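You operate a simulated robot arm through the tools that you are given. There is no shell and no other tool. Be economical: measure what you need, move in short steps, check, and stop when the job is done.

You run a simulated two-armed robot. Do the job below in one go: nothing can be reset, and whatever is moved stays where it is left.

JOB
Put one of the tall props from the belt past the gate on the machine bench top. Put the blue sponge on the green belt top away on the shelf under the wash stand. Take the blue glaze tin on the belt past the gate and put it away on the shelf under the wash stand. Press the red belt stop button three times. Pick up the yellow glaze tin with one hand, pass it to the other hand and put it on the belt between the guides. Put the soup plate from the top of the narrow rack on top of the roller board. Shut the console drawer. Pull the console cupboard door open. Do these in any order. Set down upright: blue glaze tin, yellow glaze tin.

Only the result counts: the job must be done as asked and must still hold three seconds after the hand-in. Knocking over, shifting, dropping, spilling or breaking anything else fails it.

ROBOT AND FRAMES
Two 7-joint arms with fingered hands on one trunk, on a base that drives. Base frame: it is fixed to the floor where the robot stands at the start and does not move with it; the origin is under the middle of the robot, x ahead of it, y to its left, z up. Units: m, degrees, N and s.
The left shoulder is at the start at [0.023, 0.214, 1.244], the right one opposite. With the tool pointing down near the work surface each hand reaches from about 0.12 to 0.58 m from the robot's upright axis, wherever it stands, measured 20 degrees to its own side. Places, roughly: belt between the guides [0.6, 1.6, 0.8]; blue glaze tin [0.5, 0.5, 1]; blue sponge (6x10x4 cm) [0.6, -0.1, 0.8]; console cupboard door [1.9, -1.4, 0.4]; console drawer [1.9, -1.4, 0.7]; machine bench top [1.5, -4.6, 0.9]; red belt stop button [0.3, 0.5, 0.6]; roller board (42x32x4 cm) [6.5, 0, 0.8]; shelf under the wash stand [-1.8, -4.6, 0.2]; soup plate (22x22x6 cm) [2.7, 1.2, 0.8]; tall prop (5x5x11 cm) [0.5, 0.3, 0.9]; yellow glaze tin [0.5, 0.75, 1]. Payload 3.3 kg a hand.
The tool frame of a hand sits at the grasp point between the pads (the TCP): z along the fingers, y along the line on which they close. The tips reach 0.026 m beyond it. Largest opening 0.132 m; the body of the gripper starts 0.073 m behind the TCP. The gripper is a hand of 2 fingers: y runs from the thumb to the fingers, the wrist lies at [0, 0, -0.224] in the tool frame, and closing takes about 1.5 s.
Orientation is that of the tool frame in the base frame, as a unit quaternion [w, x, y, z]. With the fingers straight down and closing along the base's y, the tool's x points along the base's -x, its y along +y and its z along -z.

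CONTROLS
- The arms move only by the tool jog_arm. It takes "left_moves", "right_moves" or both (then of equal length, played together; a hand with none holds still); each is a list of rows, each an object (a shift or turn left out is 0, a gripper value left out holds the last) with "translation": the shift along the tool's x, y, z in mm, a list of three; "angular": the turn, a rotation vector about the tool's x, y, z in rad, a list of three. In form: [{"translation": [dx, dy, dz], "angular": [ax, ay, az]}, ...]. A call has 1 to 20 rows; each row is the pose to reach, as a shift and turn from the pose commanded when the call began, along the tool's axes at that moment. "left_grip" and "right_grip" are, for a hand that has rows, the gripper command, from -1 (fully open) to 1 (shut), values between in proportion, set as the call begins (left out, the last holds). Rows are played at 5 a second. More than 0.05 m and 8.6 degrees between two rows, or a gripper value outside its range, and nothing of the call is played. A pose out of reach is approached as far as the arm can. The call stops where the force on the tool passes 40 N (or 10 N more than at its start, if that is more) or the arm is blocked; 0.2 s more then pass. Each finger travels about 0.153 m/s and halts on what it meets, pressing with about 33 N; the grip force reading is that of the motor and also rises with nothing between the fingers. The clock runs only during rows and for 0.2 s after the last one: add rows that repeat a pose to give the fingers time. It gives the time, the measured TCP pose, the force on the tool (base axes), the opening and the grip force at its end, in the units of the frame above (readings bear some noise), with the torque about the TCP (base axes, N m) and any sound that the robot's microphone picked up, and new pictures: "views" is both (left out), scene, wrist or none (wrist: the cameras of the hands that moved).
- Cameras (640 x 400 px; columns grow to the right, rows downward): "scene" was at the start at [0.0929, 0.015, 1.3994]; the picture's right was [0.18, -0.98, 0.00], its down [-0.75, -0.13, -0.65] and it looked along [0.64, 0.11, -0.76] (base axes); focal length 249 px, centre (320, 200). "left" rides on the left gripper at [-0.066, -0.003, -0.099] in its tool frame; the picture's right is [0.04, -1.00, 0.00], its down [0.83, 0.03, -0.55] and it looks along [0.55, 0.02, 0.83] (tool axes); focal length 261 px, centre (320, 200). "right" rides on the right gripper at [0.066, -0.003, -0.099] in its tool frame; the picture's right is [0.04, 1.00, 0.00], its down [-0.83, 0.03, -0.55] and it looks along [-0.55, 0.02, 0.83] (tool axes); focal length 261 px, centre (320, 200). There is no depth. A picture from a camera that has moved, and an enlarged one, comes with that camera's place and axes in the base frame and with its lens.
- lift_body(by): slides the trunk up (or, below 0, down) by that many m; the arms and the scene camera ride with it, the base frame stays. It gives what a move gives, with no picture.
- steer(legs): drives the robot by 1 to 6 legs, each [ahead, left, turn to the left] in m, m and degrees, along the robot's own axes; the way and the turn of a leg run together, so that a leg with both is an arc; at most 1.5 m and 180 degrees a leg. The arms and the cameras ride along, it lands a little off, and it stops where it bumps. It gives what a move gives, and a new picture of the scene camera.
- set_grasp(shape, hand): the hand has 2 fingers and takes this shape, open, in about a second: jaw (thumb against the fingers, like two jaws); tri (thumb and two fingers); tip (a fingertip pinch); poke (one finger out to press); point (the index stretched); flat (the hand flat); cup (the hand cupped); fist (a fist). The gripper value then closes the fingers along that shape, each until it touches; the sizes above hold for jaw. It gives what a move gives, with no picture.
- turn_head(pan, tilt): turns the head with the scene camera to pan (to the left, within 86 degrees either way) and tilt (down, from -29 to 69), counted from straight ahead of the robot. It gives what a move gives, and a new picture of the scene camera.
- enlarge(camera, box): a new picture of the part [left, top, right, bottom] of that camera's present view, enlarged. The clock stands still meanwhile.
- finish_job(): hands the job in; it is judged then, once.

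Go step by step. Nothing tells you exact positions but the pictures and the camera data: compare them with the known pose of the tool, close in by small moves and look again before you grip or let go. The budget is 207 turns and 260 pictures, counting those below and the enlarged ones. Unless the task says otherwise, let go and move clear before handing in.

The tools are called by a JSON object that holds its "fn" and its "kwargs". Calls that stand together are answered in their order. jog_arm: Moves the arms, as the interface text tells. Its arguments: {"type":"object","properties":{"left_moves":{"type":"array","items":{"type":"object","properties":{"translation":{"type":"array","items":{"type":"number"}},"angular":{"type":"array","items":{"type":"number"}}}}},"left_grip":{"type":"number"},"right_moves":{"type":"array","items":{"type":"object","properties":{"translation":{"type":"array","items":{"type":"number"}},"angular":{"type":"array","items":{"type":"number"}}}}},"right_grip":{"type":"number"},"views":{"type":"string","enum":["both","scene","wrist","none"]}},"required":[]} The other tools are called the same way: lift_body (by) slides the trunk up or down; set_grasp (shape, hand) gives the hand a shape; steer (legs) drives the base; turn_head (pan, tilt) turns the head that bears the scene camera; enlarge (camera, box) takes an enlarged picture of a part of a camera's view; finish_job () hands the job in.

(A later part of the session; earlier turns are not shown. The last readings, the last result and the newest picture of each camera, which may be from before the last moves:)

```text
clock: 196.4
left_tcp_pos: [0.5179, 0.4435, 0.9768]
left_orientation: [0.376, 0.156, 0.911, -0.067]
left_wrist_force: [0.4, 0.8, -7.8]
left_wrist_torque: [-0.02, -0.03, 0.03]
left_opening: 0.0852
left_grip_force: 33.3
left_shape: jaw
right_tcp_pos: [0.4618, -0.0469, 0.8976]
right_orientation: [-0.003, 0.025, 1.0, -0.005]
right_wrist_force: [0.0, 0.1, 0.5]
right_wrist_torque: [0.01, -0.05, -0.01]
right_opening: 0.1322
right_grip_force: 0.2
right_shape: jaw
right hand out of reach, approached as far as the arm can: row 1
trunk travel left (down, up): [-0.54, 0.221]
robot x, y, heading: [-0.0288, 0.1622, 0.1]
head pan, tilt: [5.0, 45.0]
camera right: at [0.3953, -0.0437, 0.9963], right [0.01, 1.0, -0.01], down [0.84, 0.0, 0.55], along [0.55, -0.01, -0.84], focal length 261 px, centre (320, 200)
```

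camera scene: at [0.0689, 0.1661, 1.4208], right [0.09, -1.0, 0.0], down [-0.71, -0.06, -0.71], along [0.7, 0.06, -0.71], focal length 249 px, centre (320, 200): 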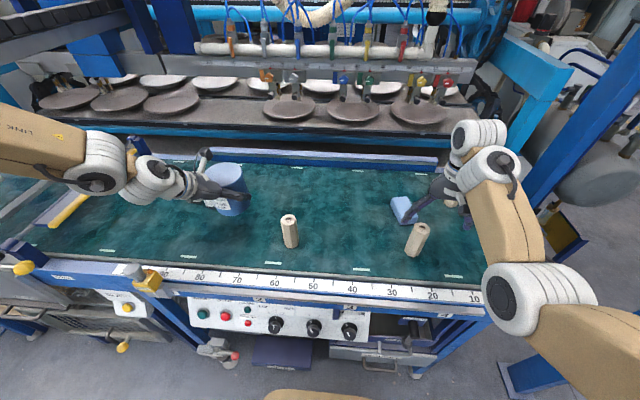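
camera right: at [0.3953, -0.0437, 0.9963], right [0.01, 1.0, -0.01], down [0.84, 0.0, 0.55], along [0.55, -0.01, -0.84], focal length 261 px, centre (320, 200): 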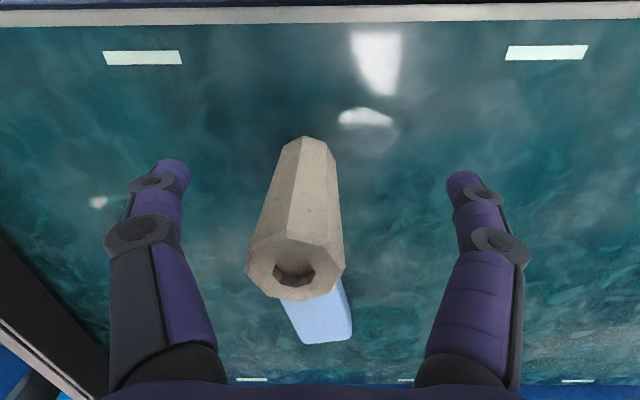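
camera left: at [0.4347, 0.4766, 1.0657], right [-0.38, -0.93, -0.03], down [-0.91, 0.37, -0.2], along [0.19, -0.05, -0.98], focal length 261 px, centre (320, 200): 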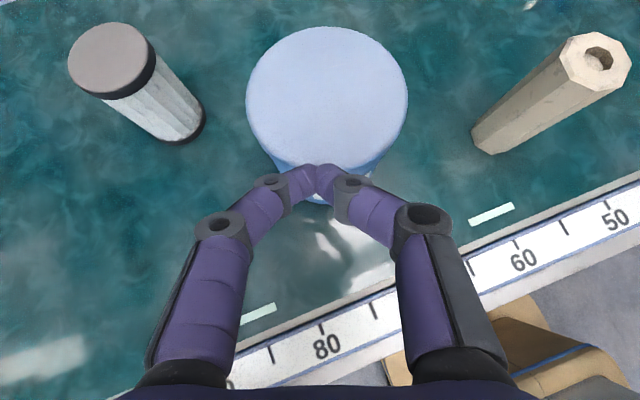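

{"fn": "jog_arm", "kwargs": {"right_moves": [{"translation": [-3, -6, 0]}], "views": "none"}}

{"fn": "jog_arm", "kwargs": {"right_moves": [{"translation": [0, 0, 0]}, {"translation": [0, 0, 0]}, {"translation": [0, 0, 0]}, {"translation": [0, 0, 0]}, {"translation": [0, 0, 0]}, {"translation": [0, 0, 0]}, {"translation": [0, 0, 0]}, {"translation": [0, 0, 0]}], "right_grip": 1, "views": "none"}}

{"fn": "lift_body", "kwargs": {"by": 0.12}}

```text
clock: 196.8
left_tcp_pos: [0.5167, 0.4435, 0.9764]
left_orientation: [0.377, 0.155, 0.911, -0.066]
left_wrist_force: [1.1, 0.2, -7.3]
left_wrist_torque: [0.0, -0.01, 0.02]
left_opening: 0.0852
left_grip_force: 33.1
left_shape: jaw
right_tcp_pos: [0.4639, -0.0511, 0.8971]
right_orientation: [-0.003, 0.025, 1.0, -0.004]
right_wrist_force: [-0.1, 0.3, 0.2]
right_wrist_torque: [0.0, 0.02, 0.01]
right_opening: 0.1322
right_grip_force: 0.0
right_shape: jaw
trunk travel left (down, up): [-0.54, 0.221]
robot x, y, heading: [-0.0296, 0.1592, -0.2]
head pan, tilt: [5.0, 45.0]
```

```text
clock: 198.6
left_tcp_pos: [0.5168, 0.4437, 0.9767]
left_orientation: [0.378, 0.156, 0.91, -0.067]
left_wrist_force: [-0.4, 0.3, -7.1]
left_wrist_torque: [-0.04, -0.05, 0.0]
left_opening: 0.0852
left_grip_force: 33.4
left_shape: jaw
right_tcp_pos: [0.4634, -0.0511, 0.8976]
right_orientation: [-0.003, 0.026, 1.0, -0.004]
right_wrist_force: [-0.4, 0.9, -0.8]
right_wrist_torque: [0.01, -0.01, -0.01]
right_opening: 0.006
right_grip_force: 33.1
right_shape: jaw
trunk travel left (down, up): [-0.54, 0.221]
robot x, y, heading: [-0.0322, 0.1595, 0.2]
head pan, tilt: [5.0, 45.0]
```

```text
clock: 200.1
left_tcp_pos: [0.517, 0.4428, 1.0966]
left_orientation: [0.377, 0.156, 0.911, -0.066]
left_wrist_force: [0.3, -0.3, -6.7]
left_wrist_torque: [-0.01, 0.0, -0.01]
left_opening: 0.0853
left_grip_force: 33.2
left_shape: jaw
right_tcp_pos: [0.4628, -0.0466, 1.0161]
right_orientation: [-0.003, 0.025, 1.0, -0.004]
right_wrist_force: [0.2, 0.1, 0.3]
right_wrist_torque: [-0.02, 0.02, 0.02]
right_opening: 0.0063
right_grip_force: 32.9
right_shape: jaw
trunk travel left (down, up): [-0.66, 0.101]
robot x, y, heading: [-0.0285, 0.16, 0.1]
head pan, tilt: [5.0, 45.0]
```

The right fingers closed to 6 mm – missed or something odd. Look.

{"fn": "jog_arm", "kwargs": {"right_moves": [{"translation": [0, 0, 0]}]}}

```text
clock: 200.5
left_tcp_pos: [0.517, 0.4429, 1.0965]
left_orientation: [0.378, 0.156, 0.91, -0.067]
left_wrist_force: [0.1, -0.3, -5.9]
left_wrist_torque: [0.02, 0.0, 0.0]
left_opening: 0.085
left_grip_force: 33.4
left_shape: jaw
right_tcp_pos: [0.4624, -0.0455, 1.0168]
right_orientation: [-0.003, 0.025, 1.0, -0.004]
right_wrist_force: [-0.2, 0.1, 0.2]
right_wrist_torque: [0.0, 0.05, -0.02]
right_opening: 0.006
right_grip_force: 32.8
right_shape: jaw
trunk travel left (down, up): [-0.66, 0.101]
robot x, y, heading: [-0.0273, 0.1604, 0.3]
head pan, tilt: [5.0, 45.0]
camera scene: at [0.0637, 0.1683, 1.5404], right [0.09, -1.0, 0.0], down [-0.7, -0.06, -0.71], along [0.7, 0.06, -0.71], focal length 249 px, centre (320, 200)
camera right: at [0.396, -0.0441, 1.1156], right [0.01, 1.0, -0.01], down [0.84, 0.0, 0.55], along [0.55, -0.01, -0.84], focal length 261 px, centre (320, 200)
```

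scene: 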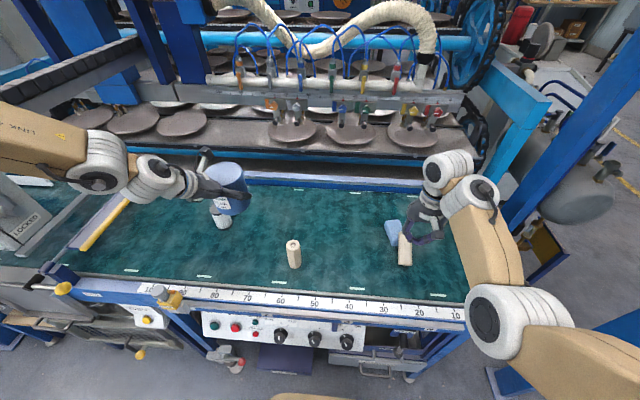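
right: 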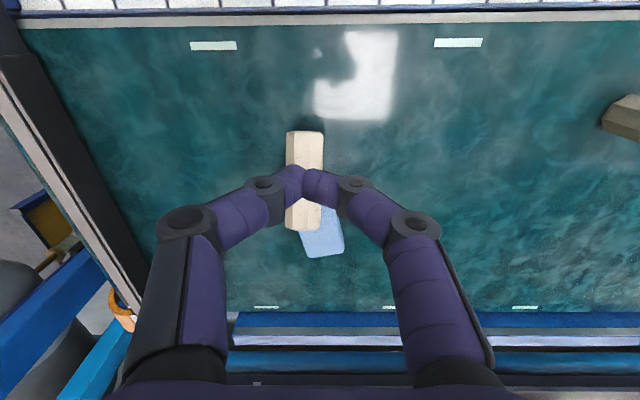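

I slipped it: the grip was 9 mm off centre and the prop toppled forward. It now lies along x from about 0.475 to 0.596 at y≈−0.064. I'll pick this same prop up as the one to deliver. Open and move above its middle.

{"fn": "jog_arm", "kwargs": {"right_moves": [{"translation": [-32, -9, 0]}, {"translation": [-62, -17, 0]}, {"translation": [-62, -17, 0]}, {"translation": [-62, -17, 0]}, {"translation": [-62, -17, 0]}], "right_grip": -1, "views": "wrist"}}

```text
clock: 201.7
left_tcp_pos: [0.5163, 0.4429, 1.0957]
left_orientation: [0.378, 0.155, 0.91, -0.067]
left_wrist_force: [-1.0, 0.4, -7.0]
left_wrist_torque: [-0.02, -0.04, 0.02]
left_opening: 0.0855
left_grip_force: 33.7
left_shape: jaw
right_tcp_pos: [0.5257, -0.0673, 1.0167]
right_orientation: [-0.001, 0.025, 1.0, -0.005]
right_wrist_force: [0.2, -0.2, 0.6]
right_wrist_torque: [-0.01, 0.0, 0.02]
right_opening: 0.1321
right_grip_force: 0.0
right_shape: jaw
trunk travel left (down, up): [-0.66, 0.101]
robot x, y, heading: [-0.0324, 0.1593, 0.1]
head pan, tilt: [5.0, 45.0]
camera right: at [0.4585, -0.0643, 1.1153], right [0.01, 1.0, -0.01], down [0.84, 0.0, 0.55], along [0.55, -0.01, -0.84], focal length 261 px, centre (320, 200)
```

right: 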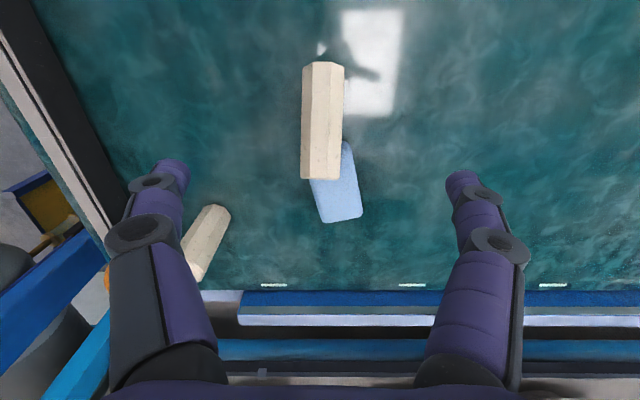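

The fallen prop is centred below. Lower with the trunk 0.15 m and grip it.

{"fn": "lift_body", "kwargs": {"by": -0.152}}

{"fn": "jog_arm", "kwargs": {"right_moves": [{"translation": [0, 0, 0]}, {"translation": [0, 0, 0]}, {"translation": [0, 0, 0]}, {"translation": [0, 0, 0]}, {"translation": [0, 0, 0]}, {"translation": [0, 0, 0]}, {"translation": [0, 0, 0]}, {"translation": [0, 0, 0]}], "right_grip": 1, "views": "wrist"}}

```text
clock: 203.5
left_tcp_pos: [0.5163, 0.4421, 0.945]
left_orientation: [0.378, 0.155, 0.91, -0.066]
left_wrist_force: [-0.4, -0.2, -6.4]
left_wrist_torque: [0.0, 0.04, 0.0]
left_opening: 0.0853
left_grip_force: 32.6
left_shape: jaw
right_tcp_pos: [0.5238, -0.0665, 0.8644]
right_orientation: [-0.002, 0.025, 1.0, -0.005]
right_wrist_force: [-0.5, -0.5, 0.2]
right_wrist_torque: [0.03, 0.0, -0.01]
right_opening: 0.1316
right_grip_force: 0.1
right_shape: jaw
trunk travel left (down, up): [-0.508, 0.253]
robot x, y, heading: [-0.0334, 0.1599, 0.0]
head pan, tilt: [5.0, 45.0]
```

```text
clock: 205.3
left_tcp_pos: [0.5162, 0.4433, 0.9444]
left_orientation: [0.377, 0.156, 0.91, -0.067]
left_wrist_force: [0.3, -0.7, -7.0]
left_wrist_torque: [-0.02, 0.03, 0.01]
left_opening: 0.0853
left_grip_force: 32.9
left_shape: jaw
right_tcp_pos: [0.523, -0.067, 0.8635]
right_orientation: [-0.002, 0.025, 1.0, -0.004]
right_wrist_force: [-0.6, 0.2, 0.0]
right_wrist_torque: [-0.03, 0.03, -0.02]
right_opening: 0.0321
right_grip_force: 32.8
right_shape: jaw
trunk travel left (down, up): [-0.508, 0.253]
robot x, y, heading: [-0.0284, 0.1606, -0.1]
head pan, tilt: [5.0, 45.0]
camera right: at [0.457, -0.0644, 0.9634], right [0.01, 1.0, -0.01], down [0.84, 0.0, 0.55], along [0.55, -0.01, -0.84], focal length 261 px, centre (320, 200)
```

right: 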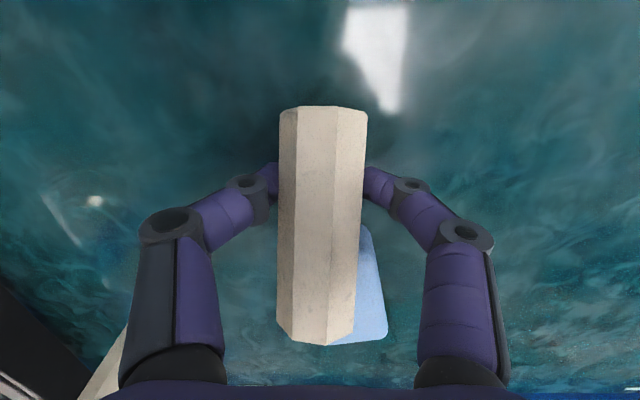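

Prop held. Raise, back out, turn right 90° and drive toward the far wall, then look.

{"fn": "lift_body", "kwargs": {"by": 0.15}}

{"fn": "steer", "kwargs": {"legs": [[-0.5, 0, 0], [0, 0, -90], [1.5, 0, 0], [1.3, 0, 0]]}}

{"fn": "turn_head", "kwargs": {"pan": 30, "tilt": 18}}

{"fn": "turn_head", "kwargs": {"pan": -40, "tilt": 22}}

```text
clock: 207.0
left_tcp_pos: [0.516, 0.4435, 1.0933]
left_orientation: [0.376, 0.156, 0.911, -0.067]
left_wrist_force: [0.1, -0.4, -7.1]
left_wrist_torque: [-0.02, -0.02, -0.03]
left_opening: 0.0851
left_grip_force: 33.4
left_shape: jaw
right_tcp_pos: [0.525, -0.0668, 1.0144]
right_orientation: [-0.003, 0.025, 1.0, -0.004]
right_wrist_force: [-0.2, -0.5, -3.3]
right_wrist_torque: [0.01, 0.04, 0.01]
right_opening: 0.0318
right_grip_force: 32.5
right_shape: jaw
trunk travel left (down, up): [-0.658, 0.103]
robot x, y, heading: [-0.031, 0.1594, -0.4]
head pan, tilt: [5.0, 45.0]
```

```text
clock: 226.8
left_tcp_pos: [-0.1617, -3.1427, 1.0956]
left_orientation: [0.226, 0.742, 0.551, -0.308]
left_wrist_force: [0.1, -0.2, -7.3]
left_wrist_torque: [0.01, 0.01, 0.02]
left_opening: 0.0849
left_grip_force: 32.5
left_shape: jaw
right_tcp_pos: [-0.671, -3.1723, 1.0137]
right_orientation: [-0.005, 0.708, 0.706, -0.001]
right_wrist_force: [0.2, 0.1, -1.8]
right_wrist_torque: [0.04, -0.01, 0.01]
right_opening: 0.0314
right_grip_force: 33.0
right_shape: jaw
trunk travel left (down, up): [-0.658, 0.103]
robot x, y, heading: [-0.4713, -2.6064, -87.4]
head pan, tilt: [5.0, 45.0]
camera scene: at [-0.4573, -2.6998, 1.5384], right [-0.99, -0.13, 0.0], down [-0.09, 0.7, -0.71], along [0.09, -0.7, -0.71], focal length 249 px, centre (320, 200)
```

scene: 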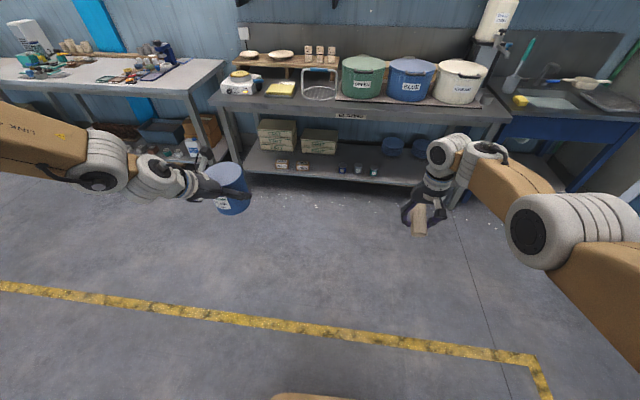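

```text
clock: 227.7
left_tcp_pos: [-0.1609, -3.1412, 1.0947]
left_orientation: [0.227, 0.741, 0.552, -0.308]
left_wrist_force: [0.1, -0.1, -7.4]
left_wrist_torque: [0.01, 0.01, 0.01]
left_opening: 0.0851
left_grip_force: 33.4
left_shape: jaw
right_tcp_pos: [-0.6714, -3.1728, 1.0143]
right_orientation: [-0.006, 0.708, 0.706, -0.001]
right_wrist_force: [-0.6, 0.7, -1.9]
right_wrist_torque: [0.01, 0.02, -0.02]
right_opening: 0.0314
right_grip_force: 33.2
right_shape: jaw
trunk travel left (down, up): [-0.658, 0.103]
robot x, y, heading: [-0.4716, -2.6102, -87.4]
head pan, tilt: [30.0, 18.0]
camera scene: at [-0.4178, -2.6976, 1.5802], right [-0.84, -0.54, 0.0], down [-0.17, 0.26, -0.95], along [0.51, -0.8, -0.31], focal length 249 px, centre (320, 200)
```

scene: 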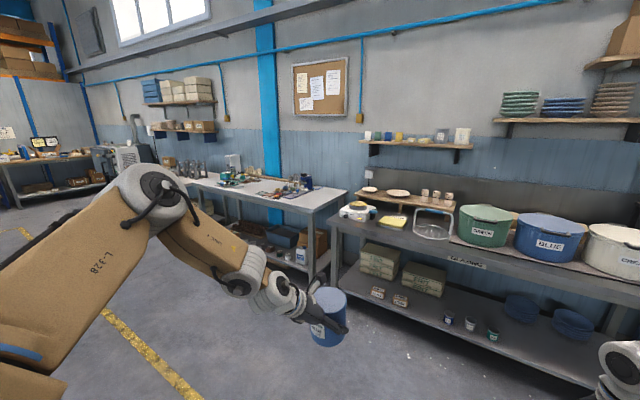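

```text
clock: 229.1
left_tcp_pos: [-0.1628, -3.1421, 1.0938]
left_orientation: [0.227, 0.741, 0.551, -0.309]
left_wrist_force: [-0.1, -0.8, -6.9]
left_wrist_torque: [0.0, 0.02, -0.02]
left_opening: 0.0848
left_grip_force: 33.3
left_shape: jaw
right_tcp_pos: [-0.6712, -3.1722, 1.0141]
right_orientation: [-0.005, 0.708, 0.706, -0.002]
right_wrist_force: [-0.1, -1.2, -2.3]
right_wrist_torque: [0.06, 0.01, 0.0]
right_opening: 0.0315
right_grip_force: 32.9
right_shape: jaw
trunk travel left (down, up): [-0.658, 0.103]
robot x, y, heading: [-0.4686, -2.6045, -87.6]
head pan, tilt: [-40.0, 22.0]
camera scene: at [-0.5243, -2.6928, 1.5739], right [-0.8, 0.61, 0.0], down [0.23, 0.3, -0.93], along [-0.56, -0.74, -0.38], focal length 249 px, centre (320, 200)
```

scene: 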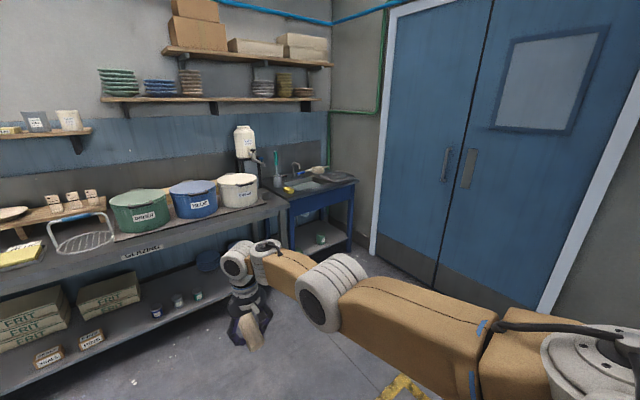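

I can see the machine bench (left), the glazing bench and the blue wash stand (right). Drive toward the machine bench and look for a free spot.

{"fn": "steer", "kwargs": {"legs": [[0.5, 0.85, -2.5], [0.35, 0.8, 0]]}}

{"fn": "turn_head", "kwargs": {"pan": -5, "tilt": 38}}

```text
clock: 238.5
left_tcp_pos: [1.4917, -3.9773, 1.0946]
left_orientation: [0.221, 0.75, 0.539, -0.312]
left_wrist_force: [-0.3, -0.3, -8.0]
left_wrist_torque: [-0.01, 0.02, 0.03]
left_opening: 0.0848
left_grip_force: 33.1
left_shape: jaw
right_tcp_pos: [0.981, -3.99, 1.0139]
right_orientation: [-0.006, 0.719, 0.695, -0.002]
right_wrist_force: [-0.2, 0.5, -2.6]
right_wrist_torque: [0.04, 0.05, -0.02]
right_opening: 0.0314
right_grip_force: 33.0
right_shape: jaw
trunk travel left (down, up): [-0.658, 0.103]
robot x, y, heading: [1.2022, -3.4343, -89.2]
head pan, tilt: [-40.0, 22.0]
camera scene: at [1.1433, -3.5168, 1.5739], right [-0.77, 0.63, 0.0], down [0.24, 0.29, -0.93], along [-0.59, -0.72, -0.38], focal length 249 px, centre (320, 200)
```

scene: 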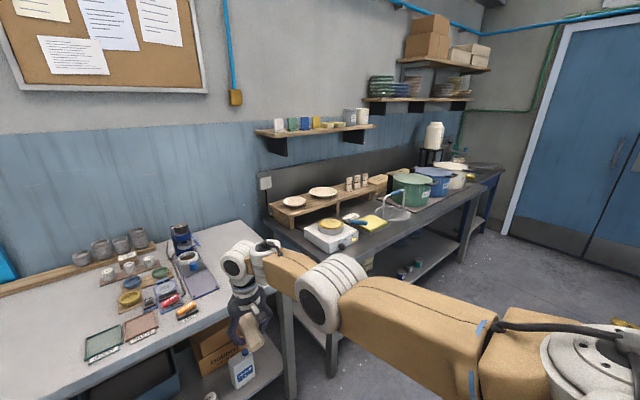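

```text
clock: 239.5
left_tcp_pos: [1.4911, -3.9769, 1.0933]
left_orientation: [0.222, 0.75, 0.539, -0.312]
left_wrist_force: [0.0, 0.2, -6.8]
left_wrist_torque: [0.0, 0.03, -0.03]
left_opening: 0.0852
left_grip_force: 32.6
left_shape: jaw
right_tcp_pos: [0.9818, -3.9927, 1.0143]
right_orientation: [-0.005, 0.719, 0.695, -0.001]
right_wrist_force: [0.7, 0.2, -3.1]
right_wrist_torque: [0.03, 0.01, 0.04]
right_opening: 0.0316
right_grip_force: 33.2
right_shape: jaw
trunk travel left (down, up): [-0.658, 0.103]
robot x, y, heading: [1.1976, -3.4364, -89.3]
head pan, tilt: [-5.0, 38.0]
camera scene: at [1.1952, -3.5308, 1.5487], right [-1.0, 0.07, 0.0], down [0.05, 0.61, -0.79], along [-0.06, -0.79, -0.62], focal length 249 px, centre (320, 200)
```

scene: 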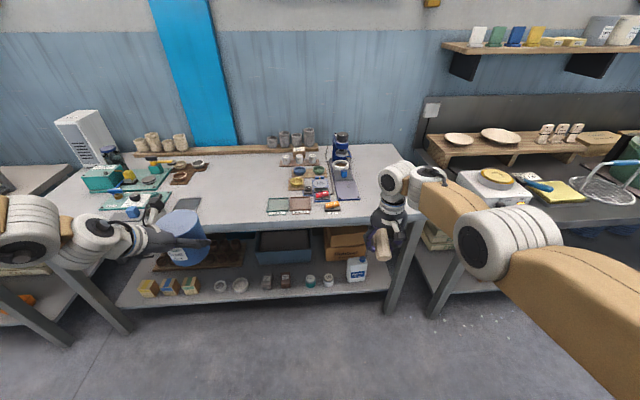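

There's a free strip at the right end of the machine bench near (0.855, −4.38). Drive so the right hand is above it.

{"fn": "steer", "kwargs": {"legs": [[0.385, -0.127, 0]]}}

{"fn": "enlarge", "kwargs": {"camera": "right", "box": [0, 0, 640, 400]}}

```text
clock: 242.0
left_tcp_pos: [1.3697, -4.3601, 1.0944]
left_orientation: [0.223, 0.749, 0.54, -0.312]
left_wrist_force: [-1.4, -0.1, -6.9]
left_wrist_torque: [0.01, 0.03, -0.03]
left_opening: 0.0851
left_grip_force: 33.1
left_shape: jaw
right_tcp_pos: [0.8581, -4.3747, 1.013]
right_orientation: [-0.005, 0.719, 0.695, -0.001]
right_wrist_force: [-0.2, 0.3, -2.6]
right_wrist_torque: [0.05, -0.03, -0.05]
right_opening: 0.0313
right_grip_force: 33.3
right_shape: jaw
trunk travel left (down, up): [-0.658, 0.103]
robot x, y, heading: [1.0787, -3.8162, -89.2]
head pan, tilt: [-5.0, 38.0]
camera scene: at [1.0724, -3.9144, 1.5486], right [-1.0, 0.07, 0.0], down [0.04, 0.62, -0.79], along [-0.06, -0.79, -0.62], focal length 249 px, centre (320, 200)
```

scene: 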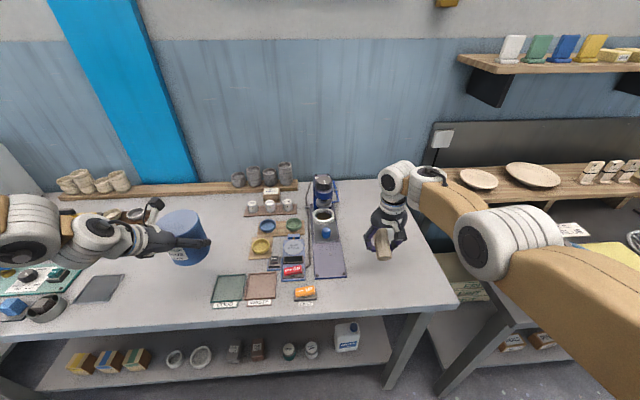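

```text
1.00 times, centred on (320, 200) of right (not enlarged: the box is as wide or as high as the picture)
camera zoom: at [0.8577, -4.3095, 1.113], right [1.0, 0.01, -0.01], down [0.01, -0.84, 0.55], along [0.0, -0.55, -0.84], focal length 261 px, centre (320, 200)
```

zoom: 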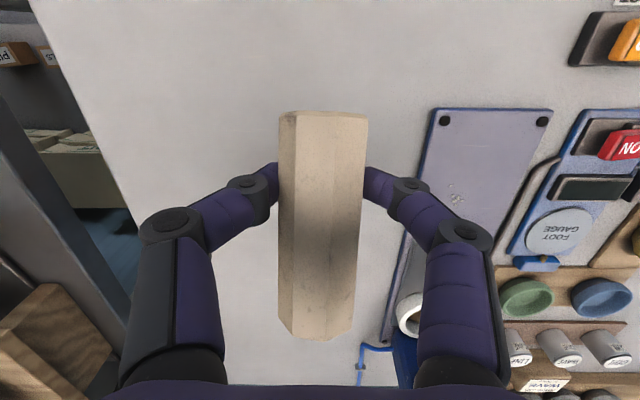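

The strip is clear; shift 35 mm away from the purple board, then lower.

{"fn": "jog_arm", "kwargs": {"right_moves": [{"translation": [0, -35, 0]}, {"translation": [0, -35, 0]}], "views": "none"}}

{"fn": "lift_body", "kwargs": {"by": -0.06}}

{"fn": "jog_arm", "kwargs": {"right_moves": [{"translation": [0, 0, 4]}, {"translation": [0, 0, 8]}, {"translation": [0, 0, 12]}, {"translation": [0, 0, 16]}], "views": "wrist"}}

```text
clock: 242.6
left_tcp_pos: [1.3705, -4.3605, 1.0943]
left_orientation: [0.222, 0.75, 0.54, -0.313]
left_wrist_force: [0.4, -0.6, -7.6]
left_wrist_torque: [-0.02, 0.02, 0.0]
left_opening: 0.085
left_grip_force: 33.2
left_shape: jaw
right_tcp_pos: [0.826, -4.3746, 1.0127]
right_orientation: [-0.006, 0.719, 0.695, -0.003]
right_wrist_force: [0.2, 1.1, -1.9]
right_wrist_torque: [0.06, 0.0, 0.01]
right_opening: 0.0313
right_grip_force: 33.1
right_shape: jaw
trunk travel left (down, up): [-0.658, 0.103]
robot x, y, heading: [1.078, -3.8182, -89.2]
head pan, tilt: [-5.0, 38.0]
```

```text
clock: 243.6
left_tcp_pos: [1.3694, -4.3597, 1.0353]
left_orientation: [0.221, 0.75, 0.539, -0.312]
left_wrist_force: [-0.5, -0.5, -7.1]
left_wrist_torque: [-0.02, 0.03, 0.0]
left_opening: 0.0851
left_grip_force: 33.3
left_shape: jaw
right_tcp_pos: [0.8245, -4.3736, 0.9559]
right_orientation: [-0.005, 0.719, 0.695, -0.001]
right_wrist_force: [0.2, 0.1, -2.0]
right_wrist_torque: [0.08, 0.0, 0.02]
right_opening: 0.0316
right_grip_force: 33.8
right_shape: jaw
trunk travel left (down, up): [-0.598, 0.163]
robot x, y, heading: [1.0799, -3.8153, -89.1]
head pan, tilt: [-5.0, 38.0]
```

```text
clock: 244.6
left_tcp_pos: [1.3683, -4.3587, 1.0336]
left_orientation: [0.222, 0.75, 0.54, -0.312]
left_wrist_force: [-1.1, 0.1, -7.0]
left_wrist_torque: [0.03, 0.03, 0.01]
left_opening: 0.0852
left_grip_force: 33.1
left_shape: jaw
right_tcp_pos: [0.8245, -4.3741, 0.9376]
right_orientation: [-0.006, 0.719, 0.695, -0.001]
right_wrist_force: [0.7, -0.8, -2.4]
right_wrist_torque: [0.03, 0.0, 0.0]
right_opening: 0.0314
right_grip_force: 32.9
right_shape: jaw
trunk travel left (down, up): [-0.598, 0.163]
robot x, y, heading: [1.0749, -3.8181, -89.1]
head pan, tilt: [-5.0, 38.0]
camera right: at [0.8222, -4.3076, 1.0368], right [1.0, 0.01, -0.01], down [0.01, -0.84, 0.55], along [0.0, -0.55, -0.84], focal length 261 px, centre (320, 200)
```

right: 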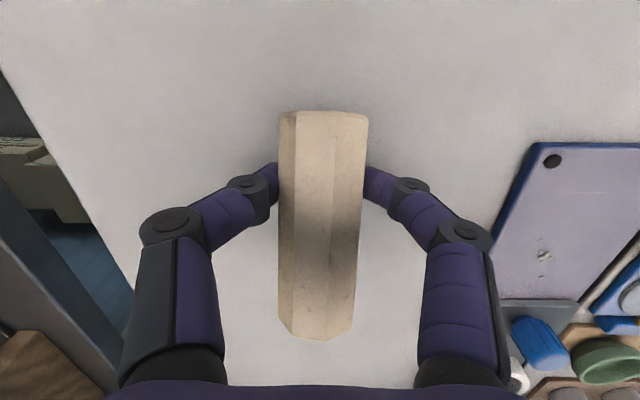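

No contact yet; continue down in small steps.

{"fn": "jog_arm", "kwargs": {"right_moves": [{"translation": [0, 0, 4]}, {"translation": [0, 0, 7]}, {"translation": [0, 0, 10]}, {"translation": [0, 0, 12]}, {"translation": [0, 0, 14]}], "views": "none"}}

```text
clock: 245.8
left_tcp_pos: [1.3699, -4.3589, 1.0342]
left_orientation: [0.221, 0.751, 0.539, -0.312]
left_wrist_force: [0.0, 0.2, -6.0]
left_wrist_torque: [-0.01, 0.01, -0.03]
left_opening: 0.0849
left_grip_force: 32.8
left_shape: jaw
right_tcp_pos: [0.8246, -4.3732, 0.9254]
right_orientation: [-0.005, 0.719, 0.695, -0.001]
right_wrist_force: [-0.2, -0.3, -2.7]
right_wrist_torque: [0.01, 0.01, 0.02]
right_opening: 0.0314
right_grip_force: 32.4
right_shape: jaw
trunk travel left (down, up): [-0.598, 0.163]
robot x, y, heading: [1.0733, -3.8169, -89.2]
head pan, tilt: [-5.0, 38.0]
```

{"fn": "jog_arm", "kwargs": {"right_moves": [{"translation": [0, 0, 4]}, {"translation": [0, 0, 8]}, {"translation": [0, 0, 11]}, {"translation": [0, 0, 14]}, {"translation": [0, 0, 17]}, {"translation": [0, 0, 20]}, {"translation": [0, 0, 23]}], "views": "none"}}

```text
clock: 247.4
left_tcp_pos: [1.3694, -4.3584, 1.0347]
left_orientation: [0.222, 0.75, 0.539, -0.313]
left_wrist_force: [0.6, -0.2, -7.6]
left_wrist_torque: [-0.01, 0.03, -0.01]
left_opening: 0.085
left_grip_force: 33.1
left_shape: jaw
right_tcp_pos: [0.8226, -4.3725, 0.9045]
right_orientation: [-0.003, 0.719, 0.695, -0.004]
right_wrist_force: [-5.5, -8.8, 22.1]
right_wrist_torque: [-0.05, 0.31, 0.12]
right_opening: 0.0323
right_grip_force: 32.3
right_shape: jaw
right hand out of reach, approached as far as the arm can: row 7
trunk travel left (down, up): [-0.598, 0.163]
robot x, y, heading: [1.0749, -3.8192, -89.2]
head pan, tilt: [-5.0, 38.0]
```

Contact. Release and lift away.

{"fn": "jog_arm", "kwargs": {"right_moves": [{"translation": [0, 0, -3]}, {"translation": [0, 0, -3]}, {"translation": [0, 0, -3]}, {"translation": [0, 0, -3]}, {"translation": [0, 0, -30]}, {"translation": [0, 0, -65]}], "right_grip": -1, "views": "wrist"}}

```text
clock: 248.0
left_tcp_pos: [1.3682, -4.3593, 1.0319]
left_orientation: [0.221, 0.751, 0.54, -0.31]
left_wrist_force: [-0.4, -0.1, -7.1]
left_wrist_torque: [0.06, 0.01, 0.0]
left_opening: 0.0852
left_grip_force: 33.8
left_shape: jaw
right_tcp_pos: [0.8203, -4.375, 0.9058]
right_orientation: [-0.003, 0.721, 0.693, -0.004]
right_wrist_force: [-0.3, -0.5, 0.1]
right_wrist_torque: [0.03, -0.01, 0.04]
right_opening: 0.1319
right_grip_force: 0.1
right_shape: jaw
trunk travel left (down, up): [-0.598, 0.163]
robot x, y, heading: [1.0758, -3.8166, -89.3]
head pan, tilt: [-5.0, 38.0]
stopped in row 2 (right hand): the force on the tool passed its limit at 42 N (the readings are from after the stop); the commanded pose is now the measured one
camera right: at [0.8187, -4.3084, 1.005], right [1.0, 0.0, -0.01], down [0.01, -0.83, 0.55], along [-0.01, -0.55, -0.83], focal length 261 px, centre (320, 200)
```

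right: 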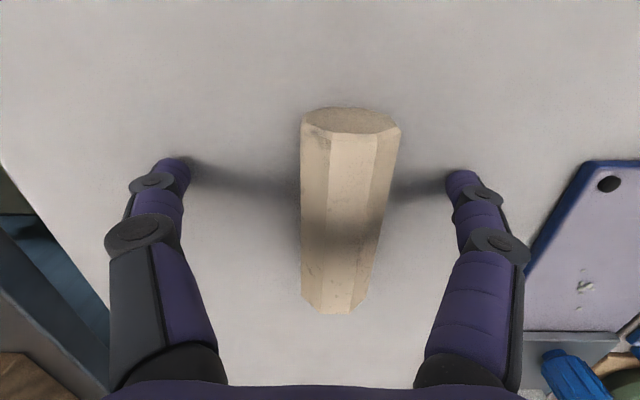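

The prop rests on the machine bench. Lift off, back away, and drive over to the wash stand.

{"fn": "lift_body", "kwargs": {"by": 0.12}}

{"fn": "steer", "kwargs": {"legs": [[-0.5, 0, -0.7], [0, -1.5, 0], [0, -1.5, 0]]}}

{"fn": "turn_head", "kwargs": {"pan": 5, "tilt": 30}}

```text
clock: 249.5
left_tcp_pos: [1.3699, -4.359, 1.1535]
left_orientation: [0.222, 0.75, 0.541, -0.311]
left_wrist_force: [-0.1, 0.7, -6.3]
left_wrist_torque: [0.0, 0.03, -0.03]
left_opening: 0.0853
left_grip_force: 33.0
left_shape: jaw
right_tcp_pos: [0.8212, -4.3749, 1.0287]
right_orientation: [-0.002, 0.721, 0.693, -0.004]
right_wrist_force: [-0.4, 0.0, 1.1]
right_wrist_torque: [-0.01, 0.01, 0.03]
right_opening: 0.1319
right_grip_force: 0.1
right_shape: jaw
trunk travel left (down, up): [-0.718, 0.043]
robot x, y, heading: [1.0754, -3.8176, -89.0]
head pan, tilt: [-5.0, 38.0]
```

```text
clock: 266.6
left_tcp_pos: [-1.6907, -3.8282, 1.155]
left_orientation: [0.212, 0.766, 0.517, -0.318]
left_wrist_force: [0.1, 0.3, -7.7]
left_wrist_torque: [0.0, 0.0, -0.01]
left_opening: 0.0848
left_grip_force: 33.3
left_shape: jaw
right_tcp_pos: [-2.2388, -3.8087, 1.029]
right_orientation: [-0.003, 0.742, 0.671, -0.004]
right_wrist_force: [0.4, 0.1, 0.4]
right_wrist_torque: [-0.03, 0.02, 0.0]
right_opening: 0.132
right_grip_force: 0.0
right_shape: jaw
trunk travel left (down, up): [-0.718, 0.043]
robot x, y, heading: [-1.9495, -3.2679, -92.6]
head pan, tilt: [-5.0, 38.0]
camera scene: at [-1.9598, -3.3643, 1.6087], right [-0.99, 0.13, 0.0], down [0.08, 0.61, -0.79], along [-0.1, -0.78, -0.62], focal length 249 px, centre (320, 200)
```

scene: 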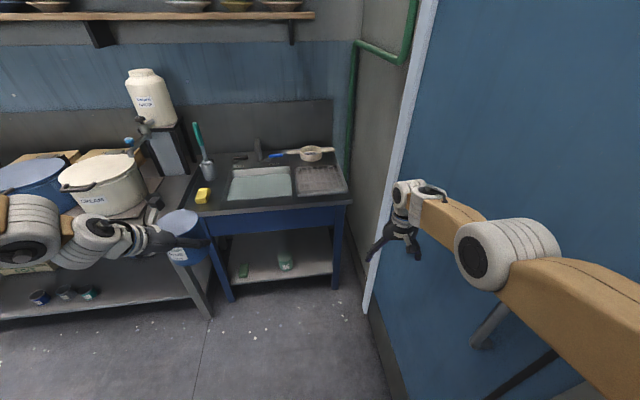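

```text
clock: 267.3
left_tcp_pos: [-1.6908, -3.8268, 1.1542]
left_orientation: [0.212, 0.766, 0.517, -0.318]
left_wrist_force: [-0.4, -1.1, -6.1]
left_wrist_torque: [0.03, 0.02, 0.03]
left_opening: 0.0852
left_grip_force: 32.9
left_shape: jaw
right_tcp_pos: [-2.2383, -3.8099, 1.0286]
right_orientation: [-0.003, 0.741, 0.671, -0.004]
right_wrist_force: [-1.5, 0.8, -0.1]
right_wrist_torque: [0.01, -0.04, 0.03]
right_opening: 0.1319
right_grip_force: 0.1
right_shape: jaw
trunk travel left (down, up): [-0.718, 0.043]
robot x, y, heading: [-1.9519, -3.2689, -92.6]
head pan, tilt: [5.0, 30.0]
camera scene: at [-1.9443, -3.3691, 1.621], right [-1.0, -0.04, 0.0], down [-0.02, 0.5, -0.87], along [0.04, -0.86, -0.5], focal length 249 px, centre (320, 200)
```

scene: 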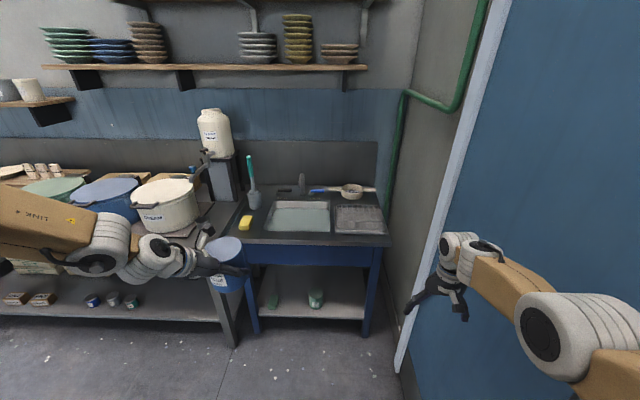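

The wash stand's shelf runs x −2.16…−1.46 with its front edge at y≈−4.33; a free gap lies near x −1.72. The shelf is low, so I'll test how far down the left arm can go.

{"fn": "jog_arm", "kwargs": {"left_moves": [{"translation": [35, -6, 16]}, {"translation": [70, -12, 33]}, {"translation": [106, -18, 49]}, {"translation": [141, -24, 66]}, {"translation": [176, -29, 82]}], "views": "none"}}

```text
clock: 268.5
left_tcp_pos: [-1.6698, -3.7586, 1.1058]
left_orientation: [0.212, 0.767, 0.516, -0.318]
left_wrist_force: [-0.3, 0.8, -6.7]
left_wrist_torque: [0.02, 0.01, -0.02]
left_opening: 0.085
left_grip_force: 32.7
left_shape: jaw
left hand out of reach, approached as far as the arm can: row 1, 2, 3, 4, 5
right_tcp_pos: [-2.2392, -3.8094, 1.0283]
right_orientation: [-0.003, 0.741, 0.671, -0.005]
right_wrist_force: [-0.3, -0.7, 0.5]
right_wrist_torque: [0.0, -0.01, 0.02]
right_opening: 0.132
right_grip_force: 0.1
right_shape: jaw
trunk travel left (down, up): [-0.718, 0.043]
robot x, y, heading: [-1.9442, -3.2685, -92.4]
head pan, tilt: [5.0, 30.0]
```

The elbow-high posture blocks going lower. I'll swing the left hand out wide to its side to straighten the arm and let the elbow drop.

{"fn": "jog_arm", "kwargs": {"left_moves": [{"translation": [20, 33, -23], "angular": [-0.07, 0, -0.071]}, {"translation": [41, 67, -45], "angular": [-0.141, 0, -0.142]}, {"translation": [61, 100, -68], "angular": [-0.212, 0, -0.213]}, {"translation": [81, 133, -91], "angular": [-0.282, 0, -0.283]}, {"translation": [101, 166, -114], "angular": [-0.353, 0, -0.354]}, {"translation": [122, 200, -136], "angular": [-0.423, 0, -0.425]}, {"translation": [142, 233, -159], "angular": [-0.494, 0, -0.496]}], "views": "none"}}

{"fn": "turn_head", "kwargs": {"pan": 45, "tilt": 35}}

```text
clock: 270.1
left_tcp_pos: [-1.3672, -3.6427, 1.1211]
left_orientation: [0.306, 0.542, 0.749, -0.226]
left_wrist_force: [-0.3, 0.2, -7.4]
left_wrist_torque: [0.0, 0.0, 0.0]
left_opening: 0.0848
left_grip_force: 33.2
left_shape: jaw
right_tcp_pos: [-2.2379, -3.809, 1.0304]
right_orientation: [-0.003, 0.742, 0.67, -0.006]
right_wrist_force: [-0.6, -0.9, -0.2]
right_wrist_torque: [0.02, -0.01, 0.03]
right_opening: 0.1318
right_grip_force: 0.0
right_shape: jaw
trunk travel left (down, up): [-0.718, 0.043]
robot x, y, heading: [-1.9489, -3.2653, -92.7]
head pan, tilt: [5.0, 30.0]
```

```text
clock: 271.2
left_tcp_pos: [-1.367, -3.6423, 1.1216]
left_orientation: [0.308, 0.543, 0.748, -0.226]
left_wrist_force: [-0.2, -0.2, -6.5]
left_wrist_torque: [0.0, 0.0, 0.0]
left_opening: 0.0846
left_grip_force: 33.7
left_shape: jaw
right_tcp_pos: [-2.2387, -3.8082, 1.0287]
right_orientation: [-0.003, 0.741, 0.671, -0.005]
right_wrist_force: [-1.4, 0.5, -0.7]
right_wrist_torque: [-0.02, 0.01, 0.04]
right_opening: 0.132
right_grip_force: 0.1
right_shape: jaw
trunk travel left (down, up): [-0.718, 0.043]
robot x, y, heading: [-1.9475, -3.2645, -92.6]
head pan, tilt: [45.0, 35.0]
camera scene: at [-1.8882, -3.3435, 1.6133], right [-0.74, -0.67, 0.0], down [-0.39, 0.42, -0.82], along [0.55, -0.61, -0.57], focal length 249 px, centre (320, 200)
```

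scene: 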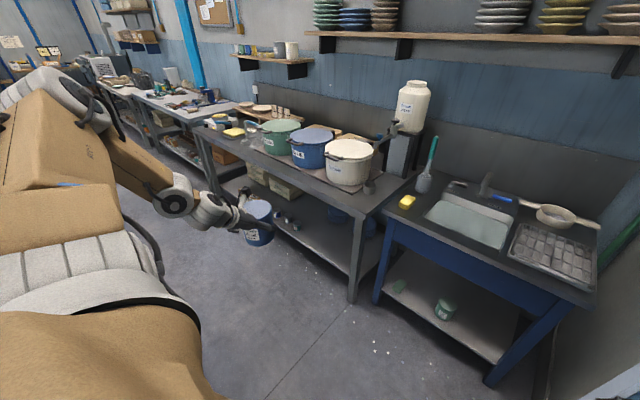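

Now lower from here and see whether the elbow follows.

{"fn": "jog_arm", "kwargs": {"left_moves": [{"translation": [35, 0, 35]}, {"translation": [70, 0, 70]}, {"translation": [105, 0, 106]}, {"translation": [141, 0, 142]}, {"translation": [176, 0, 177]}], "views": "scene"}}

```text
refused: row 3 steps farther than a row can; nothing moved
```

{"fn": "jog_arm", "kwargs": {"left_moves": [{"translation": [34, 0, 34]}, {"translation": [68, 0, 68]}, {"translation": [102, 0, 102]}, {"translation": [136, 0, 136]}, {"translation": [170, 0, 170]}], "views": "scene"}}

```text
clock: 272.4
left_tcp_pos: [-1.3712, -3.6471, 0.8818]
left_orientation: [0.307, 0.543, 0.748, -0.226]
left_wrist_force: [-0.3, -0.3, -6.8]
left_wrist_torque: [-0.02, 0.03, -0.02]
left_opening: 0.0847
left_grip_force: 32.9
left_shape: jaw
right_tcp_pos: [-2.2378, -3.8093, 1.0286]
right_orientation: [-0.002, 0.741, 0.671, -0.005]
right_wrist_force: [-0.6, -0.1, 0.1]
right_wrist_torque: [0.02, 0.01, 0.0]
right_opening: 0.1319
right_grip_force: 0.1
right_shape: jaw
trunk travel left (down, up): [-0.718, 0.043]
robot x, y, heading: [-1.9474, -3.2721, -92.5]
head pan, tilt: [45.0, 35.0]
camera scene: at [-1.8884, -3.3441, 1.6132], right [-0.74, -0.67, 0.0], down [-0.39, 0.42, -0.82], along [0.55, -0.6, -0.57], focal length 249 px, centre (320, 200)
```

scene: 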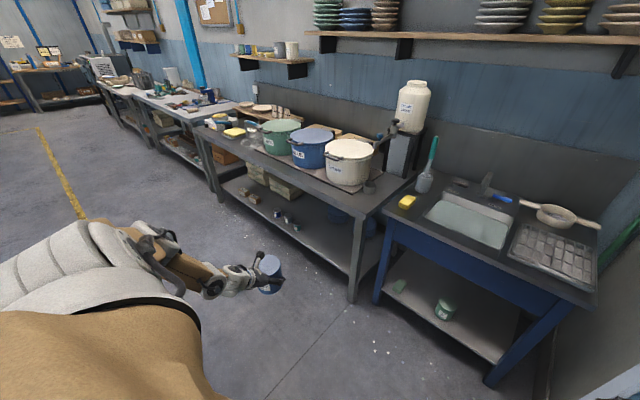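

Now the elbow is low and the hand reaches deep. The wall on the right is close, so I'll tuck the right hand inward, turn the robot 50° right, and lower the trunk so the tin can go under the stand.

{"fn": "jog_arm", "kwargs": {"right_moves": [{"translation": [28, 32, -3]}, {"translation": [57, 65, -6]}, {"translation": [85, 97, -9]}, {"translation": [113, 129, -12]}, {"translation": [142, 162, -15]}, {"translation": [170, 194, -18]}, {"translation": [198, 227, -20]}, {"translation": [227, 259, -20]}], "views": "none"}}

{"fn": "steer", "kwargs": {"legs": [[-0.05, 0.05, -49.5]]}}

{"fn": "lift_body", "kwargs": {"by": -0.57}}

{"fn": "turn_head", "kwargs": {"pan": 50, "tilt": 30}}

```text
clock: 273.8
left_tcp_pos: [-1.3725, -3.6442, 0.8803]
left_orientation: [0.305, 0.543, 0.749, -0.225]
left_wrist_force: [-0.2, -0.3, -6.7]
left_wrist_torque: [-0.03, 0.0, 0.0]
left_opening: 0.0846
left_grip_force: 32.9
left_shape: jaw
right_tcp_pos: [-2.1363, -3.6865, 1.032]
right_orientation: [-0.047, 0.772, 0.63, -0.07]
right_wrist_force: [1.1, 0.2, 1.0]
right_wrist_torque: [-0.02, -0.06, -0.01]
right_opening: 0.1319
right_grip_force: 0.1
right_shape: jaw
trunk travel left (down, up): [-0.718, 0.043]
robot x, y, heading: [-1.952, -3.27, -92.3]
head pan, tilt: [45.0, 35.0]
stopped in row 7 (right hand): the arm was blocked; the commanded pose is now the measured one
```

```text
clock: 276.4
left_tcp_pos: [-1.7952, -3.9323, 0.882]
left_orientation: [0.184, 0.807, 0.452, -0.334]
left_wrist_force: [-0.3, 0.7, -6.7]
left_wrist_torque: [0.01, 0.03, 0.01]
left_opening: 0.0844
left_grip_force: 33.4
left_shape: jaw
right_tcp_pos: [-2.3246, -3.3765, 1.0318]
right_orientation: [-0.072, 0.965, 0.249, -0.045]
right_wrist_force: [0.2, -0.6, 0.4]
right_wrist_torque: [0.0, -0.03, 0.04]
right_opening: 0.1318
right_grip_force: 0.1
right_shape: jaw
trunk travel left (down, up): [-0.718, 0.043]
robot x, y, heading: [-1.884, -3.2467, -142.1]
head pan, tilt: [45.0, 35.0]
camera scene: at [-1.9015, -3.3411, 1.6133], right [-0.99, 0.12, 0.0], down [0.07, 0.57, -0.82], along [-0.1, -0.81, -0.57], focal length 249 px, centre (320, 200)
```

scene: 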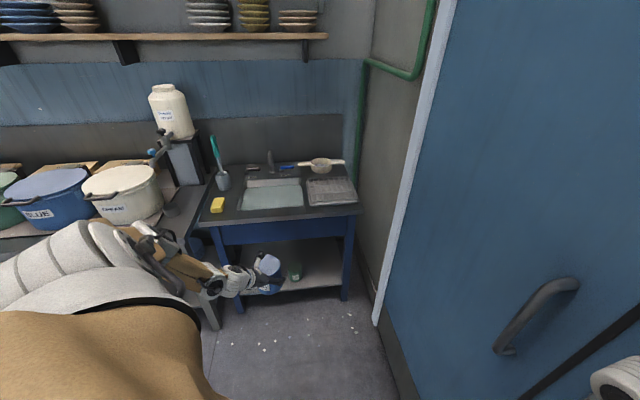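

```text
refused: -0.57 is not a number from -0.4 to 0.4
```

```text
clock: 277.1
left_tcp_pos: [-1.7957, -3.9307, 0.8813]
left_orientation: [0.183, 0.807, 0.452, -0.332]
left_wrist_force: [0.3, 0.9, -7.1]
left_wrist_torque: [-0.06, -0.01, -0.01]
left_opening: 0.0846
left_grip_force: 32.9
left_shape: jaw
right_tcp_pos: [-2.3251, -3.3786, 1.0309]
right_orientation: [-0.073, 0.965, 0.249, -0.044]
right_wrist_force: [0.9, -0.1, 0.3]
right_wrist_torque: [0.0, 0.01, -0.03]
right_opening: 0.132
right_grip_force: 0.0
right_shape: jaw
trunk travel left (down, up): [-0.718, 0.043]
robot x, y, heading: [-1.8856, -3.2459, -142.0]
head pan, tilt: [50.0, 30.0]
camera scene: at [-1.894, -3.3441, 1.621], right [-1.0, 0.04, 0.0], down [0.02, 0.5, -0.87], along [-0.03, -0.86, -0.5], focal length 249 px, centre (320, 200)
```

scene: 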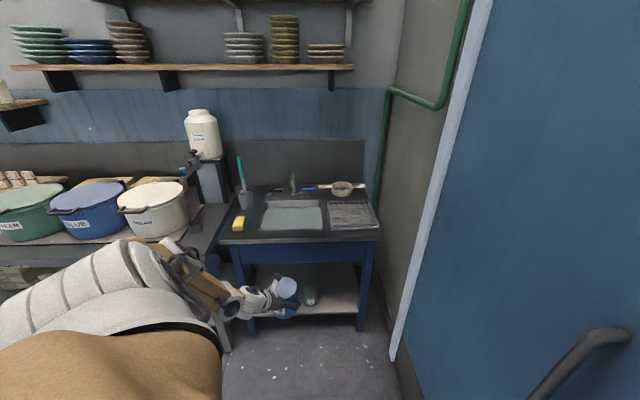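

The right hand is close to the door; the next move takes it away. Lower the trunk in two steps, then drive the tin in toward the shelf part-way.

{"fn": "lift_body", "kwargs": {"by": -0.4}}

{"fn": "lift_body", "kwargs": {"by": -0.17}}

{"fn": "steer", "kwargs": {"legs": [[0.12, 0.26, 0]]}}

{"fn": "enlarge", "kwargs": {"camera": "left", "box": [0, 0, 640, 400]}}

```text
clock: 280.9
left_tcp_pos: [-1.795, -3.932, 0.4814]
left_orientation: [0.185, 0.806, 0.452, -0.334]
left_wrist_force: [-0.2, 0.5, -6.6]
left_wrist_torque: [-0.01, 0.02, 0.01]
left_opening: 0.0848
left_grip_force: 33.5
left_shape: jaw
right_tcp_pos: [-2.3245, -3.3771, 0.631]
right_orientation: [-0.071, 0.965, 0.248, -0.043]
right_wrist_force: [-0.3, 0.5, -0.3]
right_wrist_torque: [0.03, -0.01, 0.02]
right_opening: 0.1321
right_grip_force: 0.0
right_shape: jaw
trunk travel left (down, up): [-0.318, 0.443]
robot x, y, heading: [-1.8847, -3.2462, -142.0]
head pan, tilt: [50.0, 30.0]
```

```text
clock: 282.8
left_tcp_pos: [-1.7951, -3.9318, 0.3123]
left_orientation: [0.184, 0.806, 0.452, -0.334]
left_wrist_force: [0.9, 0.2, -7.0]
left_wrist_torque: [-0.02, 0.02, -0.04]
left_opening: 0.0848
left_grip_force: 32.8
left_shape: jaw
right_tcp_pos: [-2.3129, -3.3664, 0.4322]
right_orientation: [-0.085, 0.964, 0.251, -0.011]
right_wrist_force: [0.8, -0.2, 0.5]
right_wrist_torque: [0.02, 0.01, 0.01]
right_opening: 0.132
right_grip_force: 0.0
right_shape: jaw
trunk travel left (down, up): [-0.148, 0.613]
robot x, y, heading: [-1.8827, -3.25, -142.1]
head pan, tilt: [50.0, 30.0]
```

```text
clock: 284.8
left_tcp_pos: [-1.7374, -4.207, 0.3117]
left_orientation: [0.184, 0.807, 0.451, -0.334]
left_wrist_force: [0.3, 0.5, -6.2]
left_wrist_torque: [-0.01, -0.01, 0.01]
left_opening: 0.0846
left_grip_force: 33.3
left_shape: jaw
right_tcp_pos: [-2.2542, -3.6423, 0.4325]
right_orientation: [-0.085, 0.964, 0.25, -0.01]
right_wrist_force: [0.1, 0.3, 0.1]
right_wrist_torque: [-0.01, 0.0, 0.03]
right_opening: 0.1321
right_grip_force: 0.1
right_shape: jaw
trunk travel left (down, up): [-0.148, 0.613]
robot x, y, heading: [-1.8293, -3.5249, -142.4]
head pan, tilt: [50.0, 30.0]
camera scene: at [-1.8955, -3.665, 1.0456], right [-1.0, 0.04, 0.0], down [0.02, 0.5, -0.87], along [-0.03, -0.86, -0.5], focal length 249 px, centre (320, 200)
```

scene: 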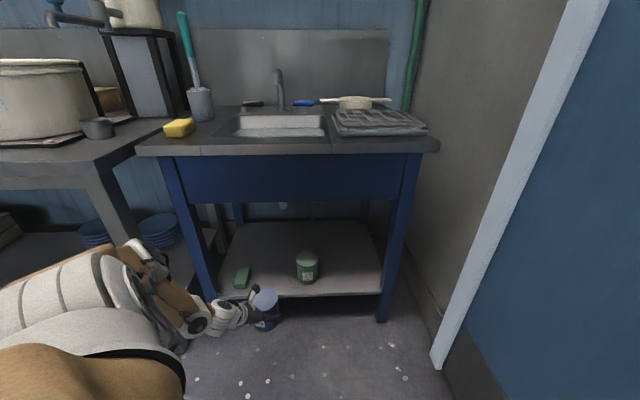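

```text
1.00 times, centred on (320, 200) of left (not enlarged: the box is as wide or as high as the picture)
camera zoom: at [-1.7277, -4.1869, 0.4281], right [-0.84, 0.55, -0.02], down [0.54, 0.82, -0.19], along [-0.09, -0.17, -0.98], focal length 261 px, centre (320, 200)
```

zoom: 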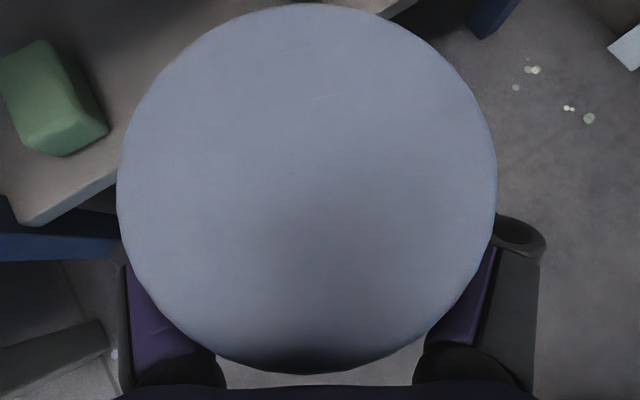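

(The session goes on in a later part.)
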